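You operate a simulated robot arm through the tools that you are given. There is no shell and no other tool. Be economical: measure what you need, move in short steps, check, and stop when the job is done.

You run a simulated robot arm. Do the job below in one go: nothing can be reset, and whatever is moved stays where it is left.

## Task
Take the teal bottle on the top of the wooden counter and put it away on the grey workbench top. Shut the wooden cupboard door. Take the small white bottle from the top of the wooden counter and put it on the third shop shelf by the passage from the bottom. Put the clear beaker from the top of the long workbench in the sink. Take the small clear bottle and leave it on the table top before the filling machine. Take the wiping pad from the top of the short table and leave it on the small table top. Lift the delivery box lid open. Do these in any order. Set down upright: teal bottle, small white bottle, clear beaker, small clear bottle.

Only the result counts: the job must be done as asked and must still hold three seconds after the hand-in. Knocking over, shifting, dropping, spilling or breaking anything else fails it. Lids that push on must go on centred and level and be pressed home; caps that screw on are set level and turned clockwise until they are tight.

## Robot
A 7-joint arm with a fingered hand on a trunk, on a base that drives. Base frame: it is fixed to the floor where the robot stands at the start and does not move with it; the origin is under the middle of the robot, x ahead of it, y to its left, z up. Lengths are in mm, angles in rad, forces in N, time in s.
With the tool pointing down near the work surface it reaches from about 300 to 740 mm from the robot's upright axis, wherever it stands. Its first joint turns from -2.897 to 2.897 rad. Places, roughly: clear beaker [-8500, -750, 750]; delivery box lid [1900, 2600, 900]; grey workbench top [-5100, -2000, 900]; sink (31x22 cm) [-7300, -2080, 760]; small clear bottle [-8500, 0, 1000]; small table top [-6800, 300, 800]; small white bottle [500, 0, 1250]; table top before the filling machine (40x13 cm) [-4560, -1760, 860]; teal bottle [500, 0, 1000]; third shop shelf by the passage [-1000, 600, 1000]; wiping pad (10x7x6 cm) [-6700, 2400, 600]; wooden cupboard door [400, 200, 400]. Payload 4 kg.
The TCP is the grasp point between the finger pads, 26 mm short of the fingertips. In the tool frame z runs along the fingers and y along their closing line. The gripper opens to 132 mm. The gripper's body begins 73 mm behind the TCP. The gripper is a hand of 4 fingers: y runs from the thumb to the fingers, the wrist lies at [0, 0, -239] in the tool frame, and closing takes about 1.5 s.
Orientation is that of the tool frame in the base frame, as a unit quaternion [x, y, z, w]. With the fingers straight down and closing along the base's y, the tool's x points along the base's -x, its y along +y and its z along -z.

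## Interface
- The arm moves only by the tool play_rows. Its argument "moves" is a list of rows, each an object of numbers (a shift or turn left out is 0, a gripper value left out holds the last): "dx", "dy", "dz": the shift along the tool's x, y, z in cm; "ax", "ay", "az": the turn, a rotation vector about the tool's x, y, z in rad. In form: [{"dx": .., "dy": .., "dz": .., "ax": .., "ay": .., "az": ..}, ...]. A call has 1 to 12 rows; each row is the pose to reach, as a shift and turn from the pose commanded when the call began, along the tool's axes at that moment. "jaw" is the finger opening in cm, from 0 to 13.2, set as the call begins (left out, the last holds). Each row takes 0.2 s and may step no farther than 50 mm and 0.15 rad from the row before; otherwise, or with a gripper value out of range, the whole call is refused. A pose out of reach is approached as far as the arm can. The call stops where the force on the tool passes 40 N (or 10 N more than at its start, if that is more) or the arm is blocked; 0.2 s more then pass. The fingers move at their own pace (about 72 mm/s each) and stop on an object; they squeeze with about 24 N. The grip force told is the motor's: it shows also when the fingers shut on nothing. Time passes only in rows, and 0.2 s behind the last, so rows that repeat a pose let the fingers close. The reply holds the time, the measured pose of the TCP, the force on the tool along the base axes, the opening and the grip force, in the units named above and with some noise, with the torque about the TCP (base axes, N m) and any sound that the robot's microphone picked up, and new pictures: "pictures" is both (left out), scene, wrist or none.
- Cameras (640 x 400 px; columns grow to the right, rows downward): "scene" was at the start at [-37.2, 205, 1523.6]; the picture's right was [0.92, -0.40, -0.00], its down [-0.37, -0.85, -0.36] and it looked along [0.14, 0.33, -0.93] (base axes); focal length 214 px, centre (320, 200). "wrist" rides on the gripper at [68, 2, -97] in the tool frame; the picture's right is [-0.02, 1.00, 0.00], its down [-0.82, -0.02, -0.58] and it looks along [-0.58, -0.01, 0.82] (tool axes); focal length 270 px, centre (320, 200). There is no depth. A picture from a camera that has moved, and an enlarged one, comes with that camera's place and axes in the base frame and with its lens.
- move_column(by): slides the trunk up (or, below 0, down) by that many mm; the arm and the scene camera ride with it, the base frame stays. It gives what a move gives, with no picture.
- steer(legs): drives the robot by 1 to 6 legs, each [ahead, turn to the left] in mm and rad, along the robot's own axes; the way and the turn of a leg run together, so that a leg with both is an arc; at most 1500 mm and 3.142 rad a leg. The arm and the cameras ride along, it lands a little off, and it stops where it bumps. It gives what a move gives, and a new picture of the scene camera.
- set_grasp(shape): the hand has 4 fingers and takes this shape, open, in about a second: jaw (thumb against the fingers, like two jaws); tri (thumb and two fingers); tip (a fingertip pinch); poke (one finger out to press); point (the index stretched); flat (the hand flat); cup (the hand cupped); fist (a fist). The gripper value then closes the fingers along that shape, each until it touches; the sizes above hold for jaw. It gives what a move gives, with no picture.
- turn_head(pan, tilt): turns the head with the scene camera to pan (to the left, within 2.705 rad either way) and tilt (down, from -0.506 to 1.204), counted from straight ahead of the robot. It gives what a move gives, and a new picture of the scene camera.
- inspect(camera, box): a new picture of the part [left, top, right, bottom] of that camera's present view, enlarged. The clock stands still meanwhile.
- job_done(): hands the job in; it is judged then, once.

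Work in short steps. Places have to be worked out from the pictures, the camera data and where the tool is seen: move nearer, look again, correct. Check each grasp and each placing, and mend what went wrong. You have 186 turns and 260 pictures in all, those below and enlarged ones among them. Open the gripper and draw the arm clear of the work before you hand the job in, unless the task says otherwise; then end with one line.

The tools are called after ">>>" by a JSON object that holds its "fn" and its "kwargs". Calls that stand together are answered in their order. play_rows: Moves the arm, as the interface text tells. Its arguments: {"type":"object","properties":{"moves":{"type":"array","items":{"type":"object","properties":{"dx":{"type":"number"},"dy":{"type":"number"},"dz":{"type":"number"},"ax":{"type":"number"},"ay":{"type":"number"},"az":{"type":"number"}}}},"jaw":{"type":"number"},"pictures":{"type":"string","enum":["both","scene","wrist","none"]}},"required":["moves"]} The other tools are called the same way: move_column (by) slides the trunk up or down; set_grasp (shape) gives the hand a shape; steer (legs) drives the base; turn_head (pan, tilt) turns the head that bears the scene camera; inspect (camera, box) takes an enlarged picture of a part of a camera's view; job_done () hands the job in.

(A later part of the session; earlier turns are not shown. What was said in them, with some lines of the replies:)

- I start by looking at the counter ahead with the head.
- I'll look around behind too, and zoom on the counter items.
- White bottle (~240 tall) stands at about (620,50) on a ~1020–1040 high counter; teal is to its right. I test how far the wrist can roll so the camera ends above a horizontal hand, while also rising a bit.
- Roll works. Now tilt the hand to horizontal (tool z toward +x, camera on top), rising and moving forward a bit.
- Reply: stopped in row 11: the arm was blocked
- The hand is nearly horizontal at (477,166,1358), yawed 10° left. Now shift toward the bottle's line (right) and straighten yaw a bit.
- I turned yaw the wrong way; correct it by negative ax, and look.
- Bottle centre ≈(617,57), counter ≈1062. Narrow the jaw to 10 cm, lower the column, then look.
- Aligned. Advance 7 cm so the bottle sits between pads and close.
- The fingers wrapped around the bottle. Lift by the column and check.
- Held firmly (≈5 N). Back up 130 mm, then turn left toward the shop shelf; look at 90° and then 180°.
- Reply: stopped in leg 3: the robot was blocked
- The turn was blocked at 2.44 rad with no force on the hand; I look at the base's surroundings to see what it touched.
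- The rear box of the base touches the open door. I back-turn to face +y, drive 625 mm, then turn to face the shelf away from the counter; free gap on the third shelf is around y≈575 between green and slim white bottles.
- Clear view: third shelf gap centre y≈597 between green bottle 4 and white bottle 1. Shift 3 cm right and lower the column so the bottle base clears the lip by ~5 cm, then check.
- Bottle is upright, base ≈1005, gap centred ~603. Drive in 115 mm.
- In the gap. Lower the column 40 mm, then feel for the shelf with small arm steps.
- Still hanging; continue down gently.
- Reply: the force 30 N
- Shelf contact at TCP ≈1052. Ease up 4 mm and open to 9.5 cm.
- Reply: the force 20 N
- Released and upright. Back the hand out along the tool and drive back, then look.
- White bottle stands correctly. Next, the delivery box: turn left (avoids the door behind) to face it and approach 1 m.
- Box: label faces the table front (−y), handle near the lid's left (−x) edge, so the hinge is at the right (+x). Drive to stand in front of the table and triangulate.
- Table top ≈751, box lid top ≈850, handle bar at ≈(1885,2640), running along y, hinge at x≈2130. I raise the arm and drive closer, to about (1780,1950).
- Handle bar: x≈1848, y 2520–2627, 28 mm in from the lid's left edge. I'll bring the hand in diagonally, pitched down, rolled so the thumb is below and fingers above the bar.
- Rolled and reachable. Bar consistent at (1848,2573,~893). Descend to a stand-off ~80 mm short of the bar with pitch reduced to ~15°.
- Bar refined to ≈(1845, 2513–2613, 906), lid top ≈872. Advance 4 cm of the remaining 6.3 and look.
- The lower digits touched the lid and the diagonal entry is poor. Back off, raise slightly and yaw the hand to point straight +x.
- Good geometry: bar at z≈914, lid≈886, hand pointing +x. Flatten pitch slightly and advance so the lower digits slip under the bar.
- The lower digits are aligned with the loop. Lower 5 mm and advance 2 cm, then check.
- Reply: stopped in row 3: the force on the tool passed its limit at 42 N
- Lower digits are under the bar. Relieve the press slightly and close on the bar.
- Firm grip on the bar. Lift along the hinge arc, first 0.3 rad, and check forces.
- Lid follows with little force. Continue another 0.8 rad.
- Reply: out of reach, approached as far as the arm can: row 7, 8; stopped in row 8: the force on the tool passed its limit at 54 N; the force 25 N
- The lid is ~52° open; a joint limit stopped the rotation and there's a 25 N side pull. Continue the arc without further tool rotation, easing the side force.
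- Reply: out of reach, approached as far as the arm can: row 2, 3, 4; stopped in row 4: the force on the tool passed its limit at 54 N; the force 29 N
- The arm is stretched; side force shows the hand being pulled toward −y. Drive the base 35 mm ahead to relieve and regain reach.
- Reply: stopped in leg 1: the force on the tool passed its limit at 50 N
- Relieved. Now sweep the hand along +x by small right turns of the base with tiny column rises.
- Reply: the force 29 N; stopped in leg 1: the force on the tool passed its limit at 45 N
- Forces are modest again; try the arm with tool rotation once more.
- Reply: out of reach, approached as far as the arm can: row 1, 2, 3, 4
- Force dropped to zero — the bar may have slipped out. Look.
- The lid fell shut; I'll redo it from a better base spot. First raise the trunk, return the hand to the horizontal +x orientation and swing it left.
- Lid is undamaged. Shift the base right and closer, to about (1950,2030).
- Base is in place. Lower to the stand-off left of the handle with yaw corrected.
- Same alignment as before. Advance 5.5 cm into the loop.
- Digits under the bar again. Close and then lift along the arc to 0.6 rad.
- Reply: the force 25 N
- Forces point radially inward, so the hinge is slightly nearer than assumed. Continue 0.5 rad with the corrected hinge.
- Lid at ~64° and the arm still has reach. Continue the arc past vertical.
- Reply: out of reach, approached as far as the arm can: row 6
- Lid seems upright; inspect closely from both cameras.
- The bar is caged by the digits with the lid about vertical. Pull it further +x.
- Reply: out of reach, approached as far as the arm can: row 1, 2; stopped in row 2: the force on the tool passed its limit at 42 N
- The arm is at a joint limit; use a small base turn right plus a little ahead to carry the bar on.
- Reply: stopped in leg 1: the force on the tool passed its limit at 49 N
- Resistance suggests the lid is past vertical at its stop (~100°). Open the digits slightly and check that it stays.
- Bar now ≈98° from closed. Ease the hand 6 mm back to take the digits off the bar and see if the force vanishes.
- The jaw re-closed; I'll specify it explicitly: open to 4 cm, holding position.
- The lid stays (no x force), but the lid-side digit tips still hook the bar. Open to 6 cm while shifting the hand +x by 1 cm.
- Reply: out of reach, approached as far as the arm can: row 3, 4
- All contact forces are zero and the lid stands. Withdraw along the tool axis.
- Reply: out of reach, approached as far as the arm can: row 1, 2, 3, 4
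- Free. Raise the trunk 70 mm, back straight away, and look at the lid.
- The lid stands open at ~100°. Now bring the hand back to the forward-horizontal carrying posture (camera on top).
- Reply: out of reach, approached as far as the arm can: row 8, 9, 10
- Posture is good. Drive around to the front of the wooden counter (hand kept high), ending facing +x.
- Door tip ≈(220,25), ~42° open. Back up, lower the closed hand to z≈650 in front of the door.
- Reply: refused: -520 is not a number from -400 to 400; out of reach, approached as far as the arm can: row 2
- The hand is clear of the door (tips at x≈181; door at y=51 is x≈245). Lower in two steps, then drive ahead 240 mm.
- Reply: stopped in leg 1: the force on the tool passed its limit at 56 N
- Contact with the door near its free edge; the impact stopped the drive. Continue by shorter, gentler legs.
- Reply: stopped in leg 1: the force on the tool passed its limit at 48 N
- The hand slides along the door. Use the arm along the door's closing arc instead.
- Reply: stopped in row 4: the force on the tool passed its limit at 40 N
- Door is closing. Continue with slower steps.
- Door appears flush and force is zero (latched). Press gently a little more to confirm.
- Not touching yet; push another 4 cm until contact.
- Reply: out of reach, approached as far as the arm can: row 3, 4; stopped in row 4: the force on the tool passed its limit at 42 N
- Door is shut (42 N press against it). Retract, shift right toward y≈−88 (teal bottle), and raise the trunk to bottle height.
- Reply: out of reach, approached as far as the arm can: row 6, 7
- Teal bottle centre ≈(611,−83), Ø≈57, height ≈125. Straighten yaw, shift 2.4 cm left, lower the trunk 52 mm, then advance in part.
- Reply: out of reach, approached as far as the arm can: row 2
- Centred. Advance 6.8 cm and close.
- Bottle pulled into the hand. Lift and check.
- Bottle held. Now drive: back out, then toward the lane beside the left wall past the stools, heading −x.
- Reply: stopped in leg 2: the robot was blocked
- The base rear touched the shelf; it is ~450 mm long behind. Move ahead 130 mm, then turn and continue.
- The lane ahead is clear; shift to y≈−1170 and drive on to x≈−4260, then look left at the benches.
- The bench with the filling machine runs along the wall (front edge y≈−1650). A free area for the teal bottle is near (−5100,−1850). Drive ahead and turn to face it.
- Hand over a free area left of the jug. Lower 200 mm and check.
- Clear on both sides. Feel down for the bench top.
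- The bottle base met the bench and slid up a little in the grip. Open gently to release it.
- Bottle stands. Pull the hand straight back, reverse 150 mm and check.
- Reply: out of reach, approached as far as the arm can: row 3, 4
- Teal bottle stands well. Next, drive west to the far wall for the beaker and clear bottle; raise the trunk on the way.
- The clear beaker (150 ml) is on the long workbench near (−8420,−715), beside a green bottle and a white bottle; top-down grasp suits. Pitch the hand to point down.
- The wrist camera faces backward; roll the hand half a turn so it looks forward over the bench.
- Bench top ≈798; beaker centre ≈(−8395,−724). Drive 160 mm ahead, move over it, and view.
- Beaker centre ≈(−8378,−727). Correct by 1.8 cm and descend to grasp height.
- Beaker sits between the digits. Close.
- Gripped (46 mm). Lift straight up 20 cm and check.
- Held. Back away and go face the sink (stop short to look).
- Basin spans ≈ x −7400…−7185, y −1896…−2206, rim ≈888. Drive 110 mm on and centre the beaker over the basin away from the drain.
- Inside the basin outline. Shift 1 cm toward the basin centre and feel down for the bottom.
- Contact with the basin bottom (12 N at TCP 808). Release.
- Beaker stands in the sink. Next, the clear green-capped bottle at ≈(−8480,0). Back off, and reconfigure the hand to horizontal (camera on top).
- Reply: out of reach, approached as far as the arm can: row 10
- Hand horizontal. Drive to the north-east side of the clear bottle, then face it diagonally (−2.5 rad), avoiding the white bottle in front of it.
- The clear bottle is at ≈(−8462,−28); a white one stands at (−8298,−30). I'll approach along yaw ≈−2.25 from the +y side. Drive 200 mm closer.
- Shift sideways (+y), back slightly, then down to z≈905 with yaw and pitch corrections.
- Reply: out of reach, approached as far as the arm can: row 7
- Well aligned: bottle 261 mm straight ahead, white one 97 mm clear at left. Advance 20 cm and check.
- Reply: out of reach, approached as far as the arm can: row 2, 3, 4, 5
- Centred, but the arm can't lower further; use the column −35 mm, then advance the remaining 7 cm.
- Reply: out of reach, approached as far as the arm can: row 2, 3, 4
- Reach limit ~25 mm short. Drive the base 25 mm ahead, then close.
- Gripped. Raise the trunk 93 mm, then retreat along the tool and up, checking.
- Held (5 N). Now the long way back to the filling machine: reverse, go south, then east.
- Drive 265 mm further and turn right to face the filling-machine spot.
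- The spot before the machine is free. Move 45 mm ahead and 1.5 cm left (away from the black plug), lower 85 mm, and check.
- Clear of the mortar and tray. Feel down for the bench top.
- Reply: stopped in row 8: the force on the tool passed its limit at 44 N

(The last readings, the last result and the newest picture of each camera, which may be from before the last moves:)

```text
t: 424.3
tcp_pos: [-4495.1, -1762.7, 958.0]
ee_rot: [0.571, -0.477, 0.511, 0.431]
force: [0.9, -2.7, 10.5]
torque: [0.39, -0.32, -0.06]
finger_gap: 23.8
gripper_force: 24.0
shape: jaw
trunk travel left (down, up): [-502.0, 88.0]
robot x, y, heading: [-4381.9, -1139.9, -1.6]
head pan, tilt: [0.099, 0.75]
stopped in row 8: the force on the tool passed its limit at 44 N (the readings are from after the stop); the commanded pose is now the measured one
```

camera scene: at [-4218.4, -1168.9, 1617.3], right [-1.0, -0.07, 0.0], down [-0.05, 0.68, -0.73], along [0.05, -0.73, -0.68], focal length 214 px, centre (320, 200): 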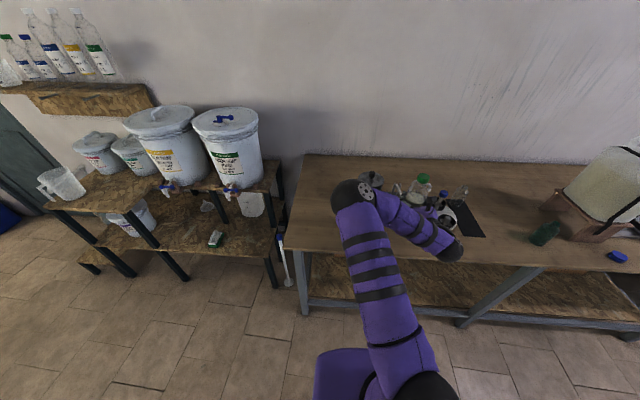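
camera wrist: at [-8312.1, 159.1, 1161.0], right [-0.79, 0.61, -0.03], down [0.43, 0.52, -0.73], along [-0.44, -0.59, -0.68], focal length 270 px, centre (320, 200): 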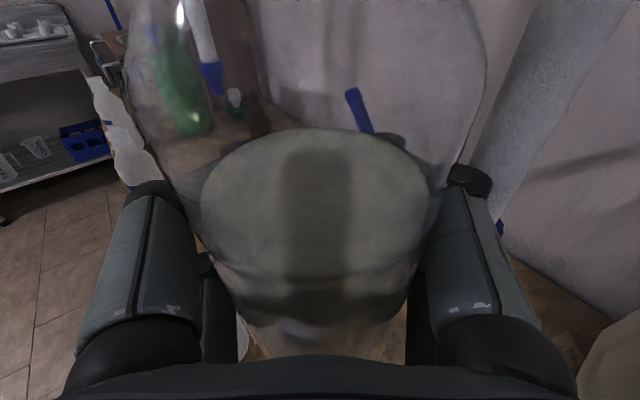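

Contact at TCP 958 (base ≈ bench 857). Ease up a touch and open.

>>> {"fn": "play_rows", "kwargs": {"moves": [{"dx": 0.2}, {"dx": 0.2}, {"dx": 0.2}, {"dx": 0.2}, {"dx": 0.2}, {"dx": 0.2}, {"dx": 0.2}], "jaw": 9.5, "pictures": "wrist"}}

>>> {"fn": "play_rows", "kwargs": {"moves": [{"dz": -2}, {"dz": -4}, {"dz": -6}, {"dz": -8}], "jaw": 9.5, "pictures": "none"}}

>>> {"fn": "steer", "kwargs": {"legs": [[-250, 0]]}}

>>> {"fn": "inspect", "kwargs": {"camera": "wrist", "box": [0, 0, 640, 400]}}

```text
t: 425.9
tcp_pos: [-4494.1, -1762.2, 958.2]
ee_rot: [0.572, -0.479, 0.508, 0.43]
force: [-0.3, -0.2, 0.1]
torque: [0.01, 0.0, -0.01]
finger_gap: 94.8
gripper_force: 0.1
shape: jaw
trunk travel left (down, up): [-502.0, 88.0]
robot x, y, heading: [-4379.4, -1138.8, -1.603]
head pan, tilt: [0.099, 0.75]
camera wrist: at [-4512.0, -1676.0, 1037.8], right [-0.99, -0.17, -0.02], down [-0.1, 0.66, -0.75], along [0.14, -0.73, -0.67], focal length 270 px, centre (320, 200)
```

wrist: 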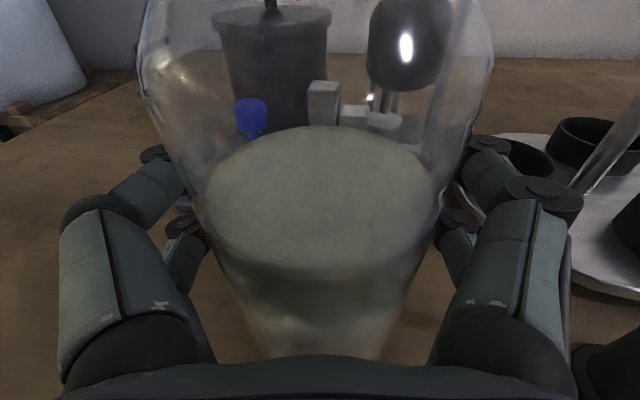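

```text
t: 426.9
tcp_pos: [-4508.0, -1682.6, 968.0]
ee_rot: [0.572, -0.479, 0.509, 0.43]
force: [0.1, 0.1, -1.0]
torque: [-0.01, -0.02, 0.0]
finger_gap: 94.5
gripper_force: 0.1
shape: jaw
trunk travel left (down, up): [-502.0, 88.0]
robot x, y, heading: [-4381.9, -1134.7, -1.605]
head pan, tilt: [0.099, 0.75]
```

```text
t: 428.7
tcp_pos: [-4497.4, -1433.2, 968.3]
ee_rot: [0.574, -0.477, 0.51, 0.428]
force: [0.7, 0.5, -0.8]
torque: [-0.01, -0.01, 0.03]
finger_gap: 94.6
gripper_force: 0.1
shape: jaw
trunk travel left (down, up): [-502.0, 88.0]
robot x, y, heading: [-4372.5, -891.5, -1.596]
head pan, tilt: [0.099, 0.75]
camera scene: at [-4211.0, -915.7, 1532.4], right [-1.0, -0.07, 0.0], down [-0.05, 0.68, -0.73], along [0.05, -0.73, -0.68], focal length 214 px, centre (320, 200)
```

scene: 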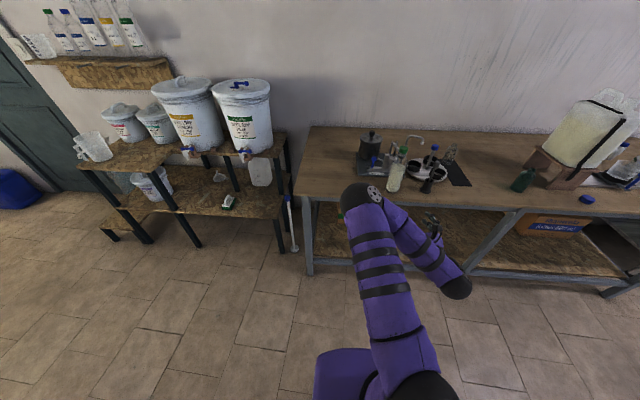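

```text
1.00 times, centred on (320, 200) of wrist (not enlarged: the box is as wide or as high as the picture)
camera zoom: at [-4515.0, -1346.5, 1046.9], right [-0.98, -0.18, -0.02], down [-0.1, 0.66, -0.75], along [0.14, -0.73, -0.67], focal length 270 px, centre (320, 200)
```

zoom: 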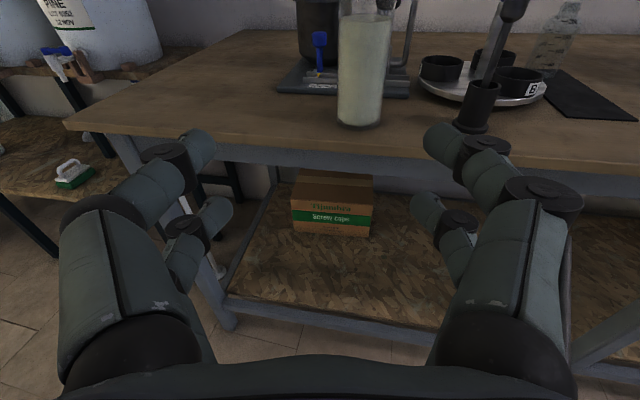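

Clear bottle stands upright before the machine. Last: the wiping pad. Point the hand down again and drive west then north.

>>> {"fn": "play_rows", "kwargs": {"moves": [{"ay": -0.145}, {"ay": -0.29}, {"ay": -0.435}, {"ay": -0.58}, {"ay": -0.725}, {"ay": -0.87}, {"ay": -1.015}, {"ay": -1.16}, {"ay": -1.305}, {"ay": -1.43}], "jaw": 10, "pictures": "none"}}

>>> {"fn": "steer", "kwargs": {"legs": [[0, -1.54], [1500, 0], [1500, 0], [100, 0], [0, -1.571], [1300, 0]]}}

>>> {"fn": "turn_head", "kwargs": {"pan": -0.6, "tilt": 0.4}}

```text
t: 430.9
tcp_pos: [-4498.3, -1431.7, 967.5]
ee_rot: [0.768, -0.64, 0.008, 0.01]
force: [-0.5, -0.3, 0.4]
torque: [0.0, 0.02, -0.03]
finger_gap: 99.5
gripper_force: 0.1
shape: jaw
trunk travel left (down, up): [-502.0, 88.0]
robot x, y, heading: [-4371.0, -889.7, -1.594]
head pan, tilt: [0.099, 0.75]
```

```text
t: 460.5
tcp_pos: [-7478.7, 766.2, 968.3]
ee_rot: [0.61, 0.792, 0.009, -0.008]
force: [0.7, -0.5, 0.7]
torque: [-0.02, -0.02, 0.03]
finger_gap: 100.0
gripper_force: 0.0
shape: jaw
trunk travel left (down, up): [-502.0, 88.0]
robot x, y, heading: [-7563.8, 214.9, 1.629]
head pan, tilt: [0.099, 0.75]
camera scene: at [-7724.0, 229.9, 1532.3], right [0.99, 0.15, 0.0], down [0.1, -0.67, -0.73], along [-0.11, 0.72, -0.68], focal length 214 px, centre (320, 200)
```

scene: 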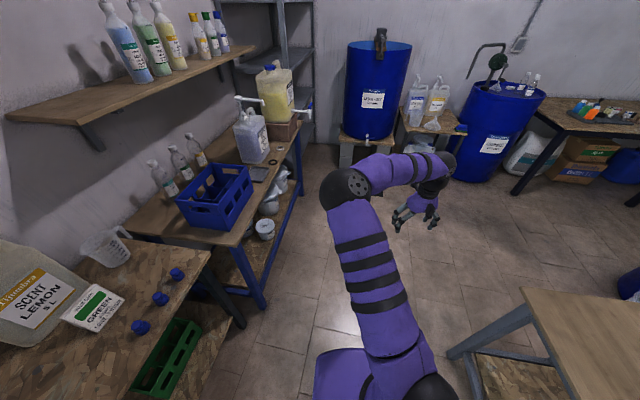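

```text
t: 461.6
tcp_pos: [-7478.7, 766.2, 968.7]
ee_rot: [0.61, 0.792, 0.01, -0.008]
force: [0.2, -0.2, 0.1]
torque: [-0.02, -0.01, -0.01]
finger_gap: 99.8
gripper_force: 0.0
shape: jaw
trunk travel left (down, up): [-502.0, 88.0]
robot x, y, heading: [-7559.8, 214.3, 1.627]
head pan, tilt: [-0.6, 0.4]
camera scene: at [-7663.3, 227.1, 1563.4], right [0.85, -0.52, 0.0], down [-0.2, -0.33, -0.92], along [0.48, 0.79, -0.39], focal length 214 px, centre (320, 200)
```

scene: 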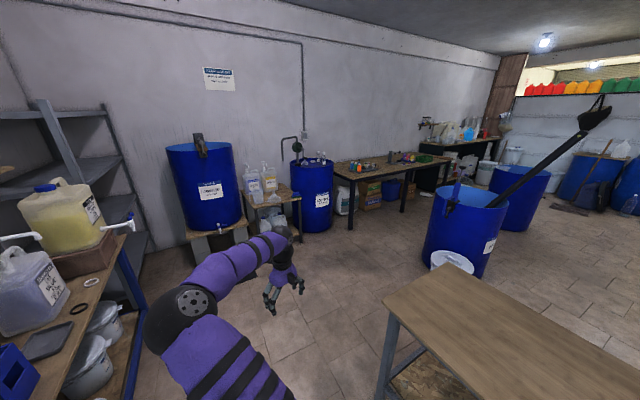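

>>> {"fn": "inspect", "kwargs": {"camera": "scene", "box": [230, 150, 330, 240]}}

```text
4.44 times, centred on (280, 195) of scene
camera zoom: at [-7663.3, 227.1, 1563.4], right [0.85, -0.52, 0.0], down [-0.2, -0.33, -0.92], along [0.48, 0.79, -0.39], focal length 953 px, centre (498, 222)
```

zoom: 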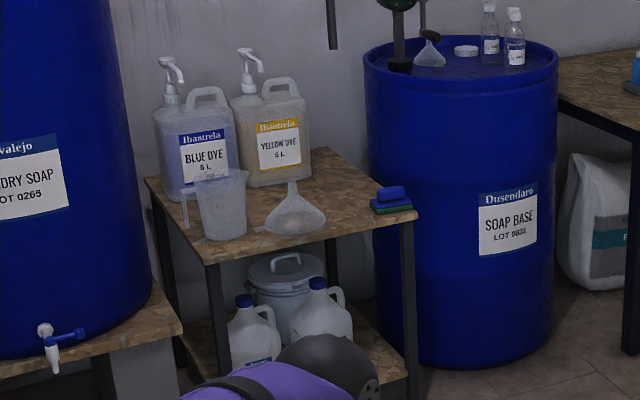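

The pad (blue/green) is at the right front corner of the short table, ≈(−6669,2412,600). Drive there, keeping clear of the small table.

>>> {"fn": "move_column", "kwargs": {"by": 80}}

>>> {"fn": "steer", "kwargs": {"legs": [[500, 0], [0, -0.81], [1250, 0], [0, 0.75]]}}

>>> {"fn": "turn_head", "kwargs": {"pan": -0.15, "tilt": 0.8}}

>>> {"fn": "inspect", "kwargs": {"camera": "wrist", "box": [0, 0, 640, 400]}}

```text
t: 462.8
tcp_pos: [-7479.9, 766.3, 1047.9]
ee_rot: [0.61, 0.792, 0.01, -0.01]
force: [0.5, -0.6, -0.3]
torque: [0.02, -0.01, 0.01]
finger_gap: 99.9
gripper_force: 0.2
shape: jaw
trunk travel left (down, up): [-582.0, 8.0]
robot x, y, heading: [-7563.0, 215.3, 1.621]
head pan, tilt: [-0.6, 0.4]
```

```text
t: 476.2
tcp_pos: [-6566.5, 2151.8, 1048.3]
ee_rot: [0.647, 0.762, 0.011, -0.009]
force: [0.3, -0.4, 0.5]
torque: [0.02, 0.02, 0.01]
finger_gap: 99.8
gripper_force: 0.1
shape: jaw
trunk travel left (down, up): [-582.0, 8.0]
robot x, y, heading: [-6701.4, 1612.8, 1.531]
head pan, tilt: [-0.6, 0.4]
camera scene: at [-6800.9, 1631.8, 1643.5], right [0.8, -0.6, 0.0], down [-0.23, -0.31, -0.92], along [0.55, 0.74, -0.39], focal length 214 px, centre (320, 200)
```

scene: 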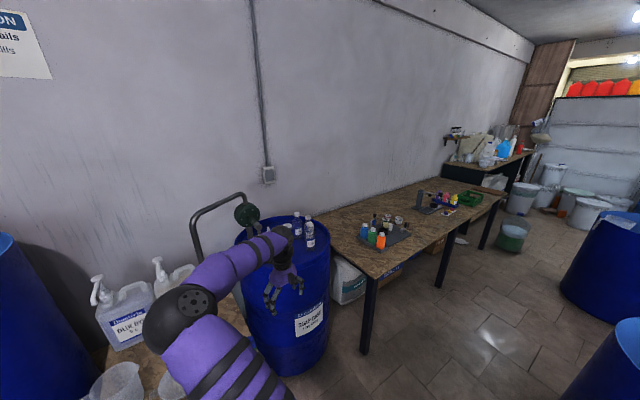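

```text
t: 477.1
tcp_pos: [-6567.9, 2152.0, 1047.7]
ee_rot: [0.646, 0.763, 0.011, -0.009]
force: [-0.1, -0.2, -0.6]
torque: [-0.03, 0.0, -0.01]
finger_gap: 100.2
gripper_force: 0.0
shape: jaw
trunk travel left (down, up): [-582.0, 8.0]
robot x, y, heading: [-6698.2, 1609.0, 1.531]
head pan, tilt: [-0.15, 0.799]
camera scene: at [-6840.9, 1636.7, 1608.4], right [0.98, -0.19, 0.0], down [-0.14, -0.7, -0.7], along [0.13, 0.68, -0.72], focal length 214 px, centre (320, 200)
```

scene: 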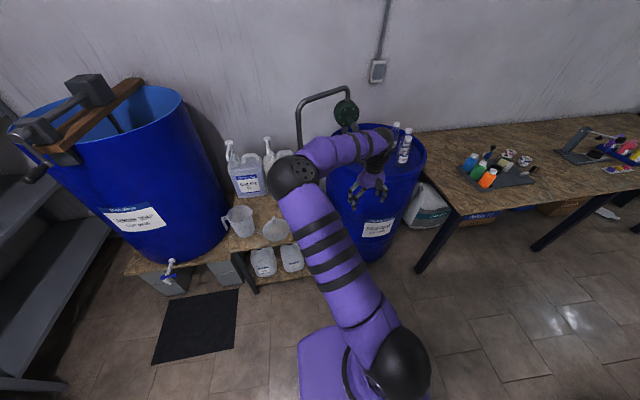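

```text
1.00 times, centred on (320, 200) of wrist (not enlarged: the box is as wide or as high as the picture)
camera zoom: at [-6576.3, 2216.6, 1146.9], right [0.99, 0.14, 0.0], down [0.11, -0.82, 0.56], along [0.08, -0.55, -0.83], focal length 270 px, centre (320, 200)
```

zoom: 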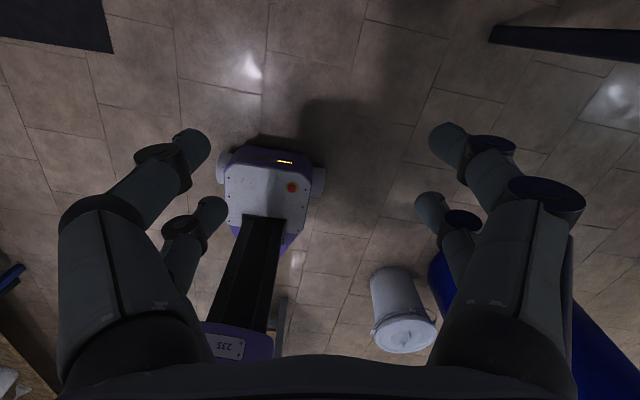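

Move the hand 10 cm left, drive 200 mm ahead, lower 270 mm, and view the pad from above.

>>> {"fn": "play_rows", "kwargs": {"moves": [{"dy": -3.5}, {"dy": -7}, {"dy": -10}], "jaw": 10, "pictures": "none"}}

>>> {"fn": "steer", "kwargs": {"legs": [[240, 0]]}}

>>> {"fn": "move_column", "kwargs": {"by": -220}}

>>> {"fn": "inspect", "kwargs": {"camera": "wrist", "box": [0, 0, 640, 400]}}

```text
t: 477.9
tcp_pos: [-6665.9, 2134.7, 1048.3]
ee_rot: [0.648, 0.762, 0.009, -0.009]
force: [-0.3, -1.0, 0.5]
torque: [0.01, 0.0, 0.04]
finger_gap: 99.7
gripper_force: 0.1
shape: jaw
trunk travel left (down, up): [-582.0, 8.0]
robot x, y, heading: [-6697.6, 1610.4, 1.532]
head pan, tilt: [-0.15, 0.799]
```

```text
t: 479.6
tcp_pos: [-6657.3, 2375.7, 1047.0]
ee_rot: [0.646, 0.763, 0.009, -0.008]
force: [0.2, -0.3, 0.3]
torque: [0.0, -0.01, -0.03]
finger_gap: 99.7
gripper_force: 0.0
shape: jaw
trunk travel left (down, up): [-582.0, 8.0]
robot x, y, heading: [-6692.8, 1851.5, 1.537]
head pan, tilt: [-0.15, 0.799]
camera scene: at [-6832.0, 1876.2, 1608.3], right [0.98, -0.19, 0.0], down [-0.13, -0.7, -0.7], along [0.13, 0.68, -0.72], focal length 214 px, centre (320, 200)
```

scene: 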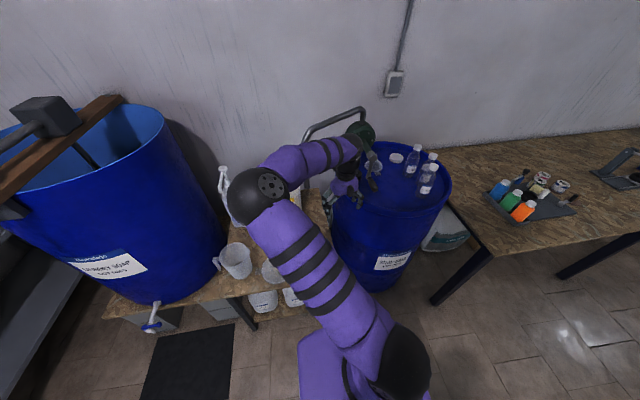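

```text
t: 482.0
tcp_pos: [-6657.4, 2374.7, 827.4]
ee_rot: [0.646, 0.763, 0.01, -0.009]
force: [0.4, 0.0, 0.0]
torque: [-0.01, 0.0, 0.02]
finger_gap: 99.7
gripper_force: 0.0
shape: jaw
trunk travel left (down, up): [-362.0, 228.0]
robot x, y, heading: [-6693.1, 1851.3, 1.535]
head pan, tilt: [-0.15, 0.799]
```

```text
1.00 times, centred on (320, 200) of wrist (not enlarged: the box is as wide or as high as the picture)
camera zoom: at [-6667.7, 2440.2, 926.2], right [0.99, 0.14, 0.0], down [0.11, -0.82, 0.56], along [0.08, -0.55, -0.83], focal length 270 px, centre (320, 200)
```

zoom: 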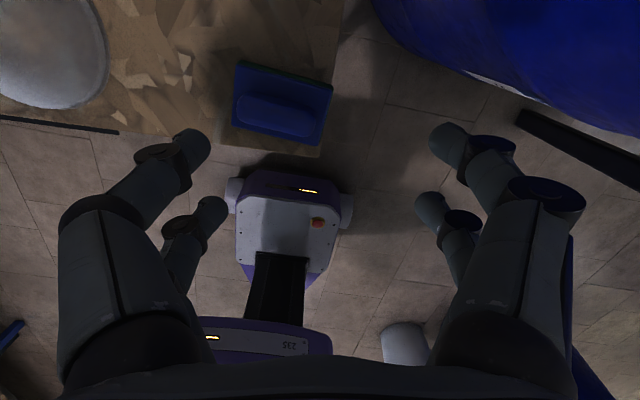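

Pad centre ≈(−6694,2360), long side along x. Align over it with jaw 13 and descend to ~z 700.

>>> {"fn": "play_rows", "kwargs": {"moves": [{"dx": -0.5, "dy": -2, "az": 0.1}, {"dx": -1.1, "dy": -3.8, "az": 0.2, "dz": 3}, {"dx": -1.1, "dy": -3.8, "az": 0.2, "dz": 7}, {"dx": -1.1, "dy": -3.8, "az": 0.2, "dz": 11}], "jaw": 13, "pictures": "wrist"}}

```text
t: 483.0
tcp_pos: [-6692.8, 2362.5, 716.7]
ee_rot: [0.719, 0.695, 0.01, -0.01]
force: [-0.7, 0.4, 0.1]
torque: [-0.03, -0.02, -0.02]
finger_gap: 129.9
gripper_force: 0.0
shape: jaw
trunk travel left (down, up): [-362.0, 228.0]
robot x, y, heading: [-6690.4, 1854.6, 1.536]
head pan, tilt: [-0.15, 0.799]
camera wrist: at [-6688.8, 2427.5, 815.2], right [1.0, -0.06, 0.0], down [-0.05, -0.83, 0.55], along [-0.03, -0.55, -0.83], focal length 270 px, centre (320, 200)
```

wrist: 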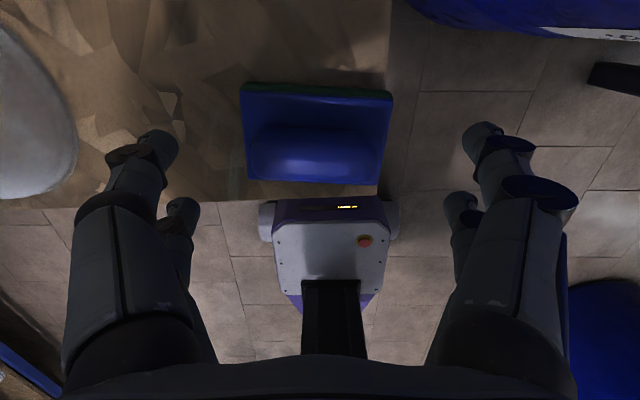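

Aligned right over the pad (top ≈640). Descend to ~z 627 and close.

>>> {"fn": "play_rows", "kwargs": {"moves": [{"dz": 3}, {"dz": 5.5}, {"dz": 7.5}, {"dz": 8.3}, {"dz": 9.0}], "jaw": 13, "pictures": "wrist"}}

```text
t: 484.0
tcp_pos: [-6689.6, 2364.7, 642.2]
ee_rot: [0.721, 0.693, 0.013, -0.012]
force: [5.6, -7.2, 22.4]
torque: [-0.28, 1.7, 0.55]
finger_gap: 130.1
gripper_force: 0.1
shape: jaw
trunk travel left (down, up): [-362.0, 228.0]
robot x, y, heading: [-6694.2, 1850.5, 1.534]
head pan, tilt: [-0.15, 0.799]
stopped in row 4: the force on the tool passed its limit at 48 N (the readings are from after the stop); the commanded pose is now the measured one
camera wrist: at [-6685.1, 2429.1, 741.3], right [1.0, -0.06, 0.0], down [-0.05, -0.83, 0.55], along [-0.04, -0.55, -0.84], focal length 270 px, centre (320, 200)
```

wrist: 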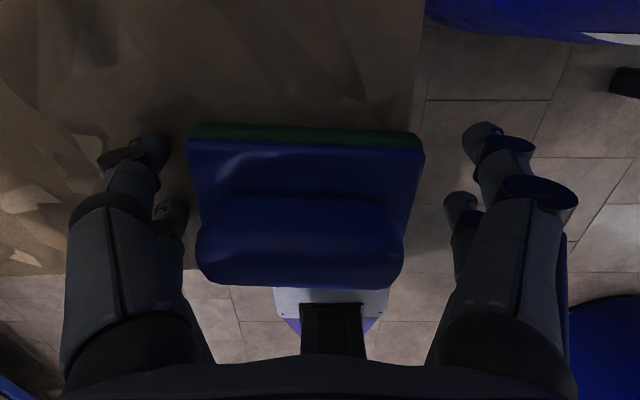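

The left digits touched the table (≈614). Raise 6 mm and close on the pad.

>>> {"fn": "play_rows", "kwargs": {"moves": [{"dz": -0.6}, {"dz": -0.6}, {"dz": -0.6}, {"dz": -0.6}, {"dz": -0.6}, {"dz": -0.6}, {"dz": -0.6}], "jaw": 5, "pictures": "wrist"}}

```text
t: 485.6
tcp_pos: [-6689.6, 2365.0, 646.0]
ee_rot: [0.72, 0.693, 0.013, -0.012]
force: [7.5, 3.8, 14.4]
torque: [-0.2, 1.12, 0.03]
finger_gap: 104.8
gripper_force: 23.3
shape: jaw
trunk travel left (down, up): [-362.0, 228.0]
robot x, y, heading: [-6693.6, 1850.9, 1.534]
head pan, tilt: [-0.15, 0.799]
camera wrist: at [-6685.5, 2429.9, 745.4], right [1.0, -0.06, 0.0], down [-0.05, -0.83, 0.55], along [-0.03, -0.55, -0.84], focal length 270 px, centre (320, 200)
```

wrist: 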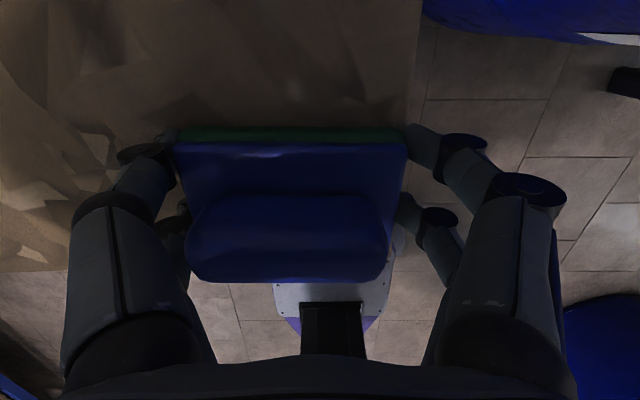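

Gripped across its length. Lift by the column.

>>> {"fn": "move_column", "kwargs": {"by": 225}}

>>> {"fn": "inspect", "kwargs": {"camera": "wrist", "box": [0, 0, 640, 400]}}

```text
t: 487.9
tcp_pos: [-6689.5, 2365.6, 870.0]
ee_rot: [0.72, 0.694, 0.013, -0.012]
force: [-0.7, 0.5, -0.6]
torque: [-0.02, -0.01, 0.02]
finger_gap: 104.7
gripper_force: 23.7
shape: jaw
trunk travel left (down, up): [-587.0, 3.0]
robot x, y, heading: [-6689.5, 1849.6, 1.537]
head pan, tilt: [-0.15, 0.799]
```

```text
1.00 times, centred on (320, 200) of wrist (not enlarged: the box is as wide or as high as the picture)
camera zoom: at [-6686.3, 2430.0, 969.3], right [1.0, -0.06, 0.0], down [-0.05, -0.83, 0.55], along [-0.03, -0.55, -0.83], focal length 270 px, centre (320, 200)
```

zoom: 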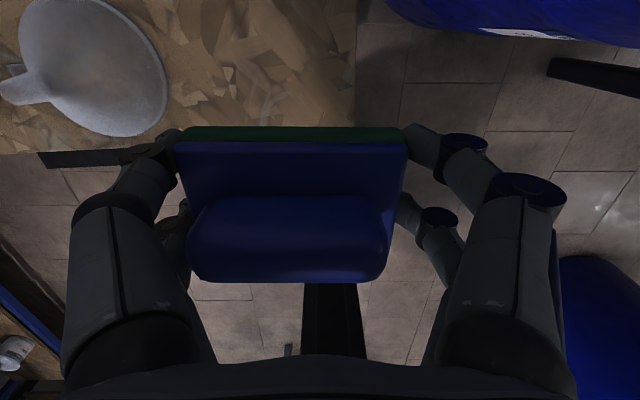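

Held. Raise 10 cm, back off, turn around and approach the small table from the north.

>>> {"fn": "play_rows", "kwargs": {"moves": [{"dz": -3.5}, {"dz": -7}, {"dz": -11}], "jaw": 5, "pictures": "none"}}

>>> {"fn": "steer", "kwargs": {"legs": [[-280, 0], [0, -1.55], [0, -1.55], [400, 0]]}}

>>> {"fn": "turn_head", "kwargs": {"pan": 0.0, "tilt": 0.85}}

```text
t: 488.7
tcp_pos: [-6689.7, 2360.9, 981.2]
ee_rot: [0.721, 0.693, 0.011, -0.01]
force: [-0.2, 0.6, -0.6]
torque: [-0.01, 0.04, 0.05]
finger_gap: 104.7
gripper_force: 24.1
shape: jaw
trunk travel left (down, up): [-587.0, 3.0]
robot x, y, heading: [-6691.9, 1852.5, 1.536]
head pan, tilt: [-0.15, 0.799]
```

```text
t: 501.1
tcp_pos: [-6665.7, 662.0, 980.0]
ee_rot: [0.714, -0.7, 0.011, 0.012]
force: [0.0, -0.3, -0.3]
torque: [-0.01, -0.03, -0.05]
finger_gap: 104.6
gripper_force: 24.5
shape: jaw
trunk travel left (down, up): [-587.0, 3.0]
robot x, y, heading: [-6693.4, 1171.6, -1.548]
head pan, tilt: [-0.15, 0.799]
camera scene: at [-6552.0, 1156.5, 1613.4], right [-0.99, 0.13, 0.0], down [0.09, 0.71, -0.7], along [-0.09, -0.69, -0.72], focal length 214 px, centre (320, 200)
```

scene: 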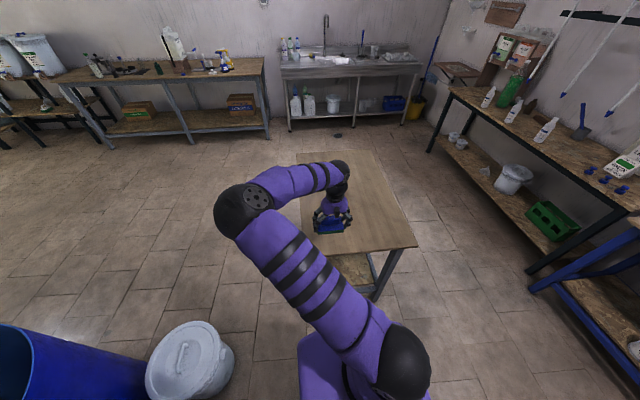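

```text
t: 501.8
tcp_pos: [-6664.6, 662.4, 980.6]
ee_rot: [0.714, -0.699, 0.012, 0.011]
force: [-0.6, -0.1, -1.0]
torque: [0.02, 0.04, -0.03]
finger_gap: 104.8
gripper_force: 24.3
shape: jaw
trunk travel left (down, up): [-587.0, 3.0]
robot x, y, heading: [-6693.5, 1175.9, -1.547]
head pan, tilt: [0.0, 0.85]
camera scene: at [-6540.0, 1158.2, 1609.3], right [-1.0, -0.02, 0.0], down [-0.02, 0.75, -0.66], along [0.01, -0.66, -0.75], focal length 214 px, centre (320, 200)
```

scene: 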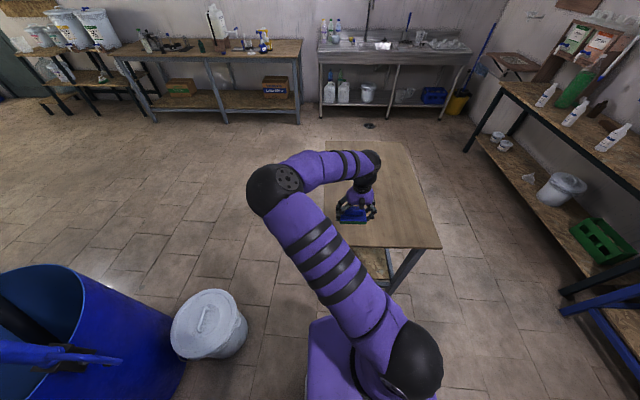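

Small table top spans about x −7080…−6530, y −80…700. Drive 150 mm ahead, shift 5 cm, lower to near the surface.

>>> {"fn": "steer", "kwargs": {"legs": [[150, 0]]}}

>>> {"fn": "play_rows", "kwargs": {"moves": [{"dy": 2.5, "dz": 2}, {"dy": 5, "dz": 5}, {"dy": 5, "dz": 8}, {"dy": 5, "dz": 11}], "jaw": 5, "pictures": "both"}}

```text
t: 503.2
tcp_pos: [-6661.1, 512.5, 979.4]
ee_rot: [0.715, -0.699, 0.012, 0.012]
force: [0.1, 0.7, -1.4]
torque: [0.03, -0.01, 0.01]
finger_gap: 104.7
gripper_force: 24.6
shape: jaw
trunk travel left (down, up): [-587.0, 3.0]
robot x, y, heading: [-6691.5, 1021.5, -1.543]
head pan, tilt: [0.0, 0.85]
camera scene: at [-6536.6, 1007.4, 1609.3], right [-1.0, -0.02, 0.0], down [-0.02, 0.75, -0.66], along [0.01, -0.66, -0.75], focal length 214 px, centre (320, 200)
```

scene: 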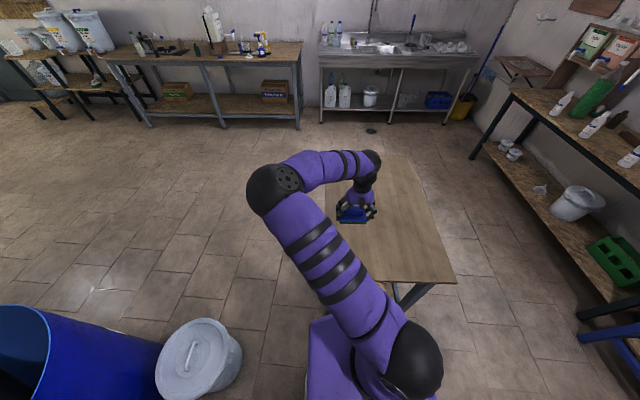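

```text
t: 504.2
tcp_pos: [-6709.6, 506.2, 870.8]
ee_rot: [0.715, -0.699, 0.011, 0.012]
force: [0.4, 0.1, -0.9]
torque: [-0.01, 0.02, -0.01]
finger_gap: 104.6
gripper_force: 24.1
shape: jaw
trunk travel left (down, up): [-587.0, 3.0]
robot x, y, heading: [-6690.8, 1022.7, -1.552]
head pan, tilt: [0.0, 0.85]
camera scene: at [-6536.5, 1008.0, 1609.3], right [-1.0, -0.02, 0.0], down [-0.02, 0.75, -0.66], along [0.01, -0.66, -0.75], focal length 214 px, centre (320, 200)
camera wrist: at [-6711.0, 440.9, 970.1], right [-1.0, 0.0, 0.0], down [0.0, 0.83, 0.55], along [0.0, 0.55, -0.83], focal length 270 px, centre (320, 200)
```

scene: 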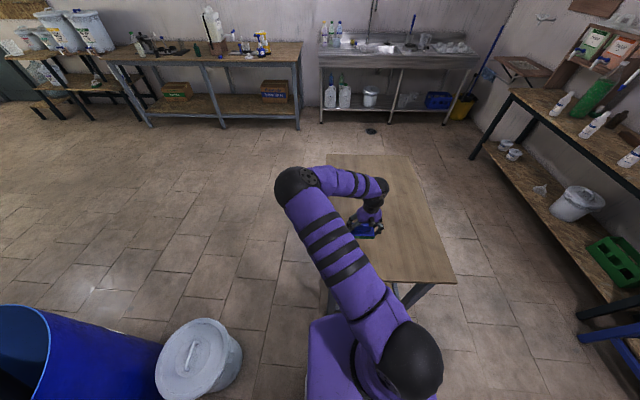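
wrist: 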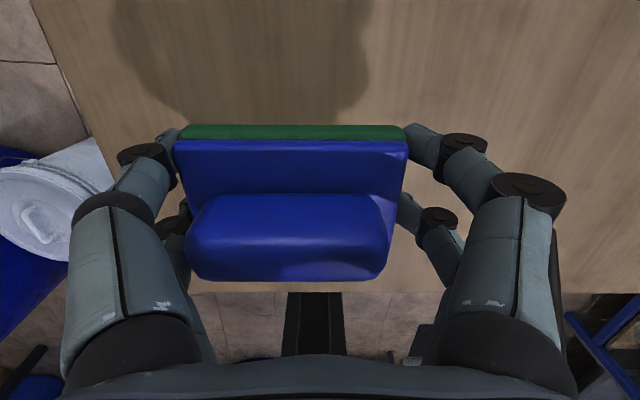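

Over the table. Feel down to the top.

>>> {"fn": "play_rows", "kwargs": {"moves": [{"dz": 1.0}, {"dz": 2.0}, {"dz": 2.6}, {"dz": 3.0}, {"dz": 3.4}, {"dz": 3.8}, {"dz": 4.2}, {"dz": 4.6}, {"dz": 5.0}, {"dz": 5.4}], "jaw": 5, "pictures": "none"}}

```text
t: 506.4
tcp_pos: [-6711.4, 505.8, 816.3]
ee_rot: [0.715, -0.699, 0.011, 0.01]
force: [-1.0, -0.2, -1.0]
torque: [-0.02, 0.06, 0.0]
finger_gap: 104.8
gripper_force: 23.3
shape: jaw
trunk travel left (down, up): [-587.0, 3.0]
robot x, y, heading: [-6690.1, 1021.6, -1.545]
head pan, tilt: [0.0, 0.85]
```

>>> {"fn": "play_rows", "kwargs": {"moves": [{"dz": 0.4}, {"dz": 0.8}, {"dz": 1.2}, {"dz": 1.6}, {"dz": 2.0}, {"dz": 2.4}, {"dz": 2.8}, {"dz": 3.2}, {"dz": 3.6}, {"dz": 4.0}], "jaw": 5, "pictures": "wrist"}}

```text
t: 507.4
tcp_pos: [-6712.9, 505.0, 807.0]
ee_rot: [0.714, -0.699, 0.013, 0.014]
force: [0.5, 7.4, 24.9]
torque: [0.72, -0.15, 0.0]
finger_gap: 103.7
gripper_force: 24.2
shape: jaw
trunk travel left (down, up): [-587.0, 3.0]
robot x, y, heading: [-6687.0, 1021.6, -1.549]
head pan, tilt: [0.0, 0.85]
stopped in row 5: the force on the tool passed its limit at 46 N (the readings are from after the stop); the commanded pose is now the measured one
camera wrist: at [-6713.9, 439.9, 905.6], right [-1.0, 0.0, 0.0], down [0.0, 0.84, 0.55], along [0.0, 0.55, -0.84], focal length 270 px, centre (320, 200)
```

wrist: 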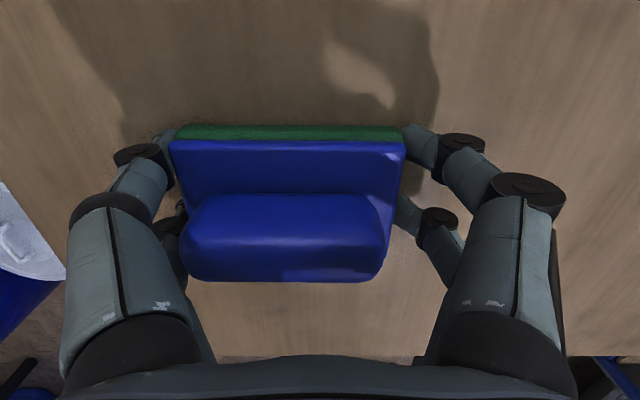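

Contact with the table. Ease 2 mm and open, then lift away.

>>> {"fn": "play_rows", "kwargs": {"moves": [{"dz": -0.2}, {"dz": -0.2}, {"dz": -0.2}, {"dz": -0.2}, {"dz": -0.2}], "jaw": 13, "pictures": "none"}}

>>> {"fn": "play_rows", "kwargs": {"moves": [{"dz": -2}, {"dz": -5}, {"dz": -9}, {"dz": -13}, {"dz": -17}], "jaw": 13, "pictures": "wrist"}}

```text
t: 507.9
tcp_pos: [-6713.3, 502.5, 805.9]
ee_rot: [0.715, -0.699, 0.013, 0.012]
force: [-0.2, 0.6, 2.0]
torque: [0.09, -0.03, 0.01]
finger_gap: 129.7
gripper_force: 0.1
shape: jaw
trunk travel left (down, up): [-587.0, 3.0]
robot x, y, heading: [-6692.3, 1020.4, -1.547]
head pan, tilt: [0.0, 0.85]
stopped in row 2: the force on the tool passed its limit at 44 N (the readings are from after the stop); the commanded pose is now the measured one
```

```text
t: 509.1
tcp_pos: [-6714.3, 510.2, 977.1]
ee_rot: [0.715, -0.699, 0.013, 0.013]
force: [0.4, 0.8, -0.2]
torque: [0.01, 0.0, -0.03]
finger_gap: 130.1
gripper_force: 0.0
shape: jaw
trunk travel left (down, up): [-587.0, 3.0]
robot x, y, heading: [-6690.3, 1024.7, -1.545]
head pan, tilt: [0.0, 0.85]
camera wrist: at [-6715.0, 445.3, 1077.3], right [-1.0, 0.0, 0.0], down [0.0, 0.84, 0.55], along [0.0, 0.55, -0.84], focal length 270 px, centre (320, 200)
```

wrist: 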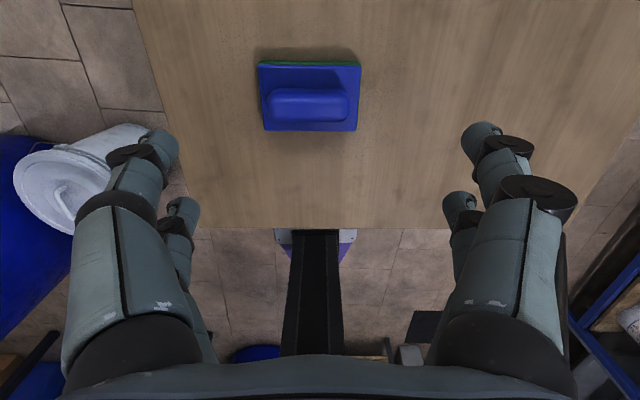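

The pad sits on the small table. Back away to clear the hand, then hand in.

>>> {"fn": "steer", "kwargs": {"legs": [[-250, 0]]}}

```text
t: 510.9
tcp_pos: [-6719.6, 759.5, 977.8]
ee_rot: [0.716, -0.698, 0.014, 0.014]
force: [0.1, -0.1, 0.3]
torque: [-0.03, -0.03, 0.01]
finger_gap: 130.1
gripper_force: 0.1
shape: jaw
trunk travel left (down, up): [-587.0, 3.0]
robot x, y, heading: [-6696.8, 1274.8, -1.546]
head pan, tilt: [0.0, 0.85]
camera scene: at [-6542.5, 1259.8, 1609.4], right [-1.0, -0.02, 0.0], down [-0.02, 0.75, -0.66], along [0.02, -0.66, -0.75], focal length 214 px, centre (320, 200)
```

scene: 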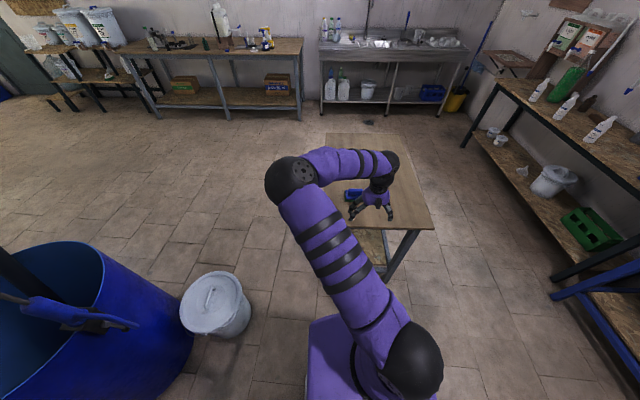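

All tasks look complete and the hand is clear and open; I hand the job in.

>>> {"fn": "job_done", "kwargs": {}}

```text
The job is handed in.
```

All seven parts of the job are done and handed in, with nothing seen knocked over; I took the green-capped clear bottle near (-8480, 0) as the small clear bottle, and I did not recheck the shop shelf after the base rear touched it once while turning.
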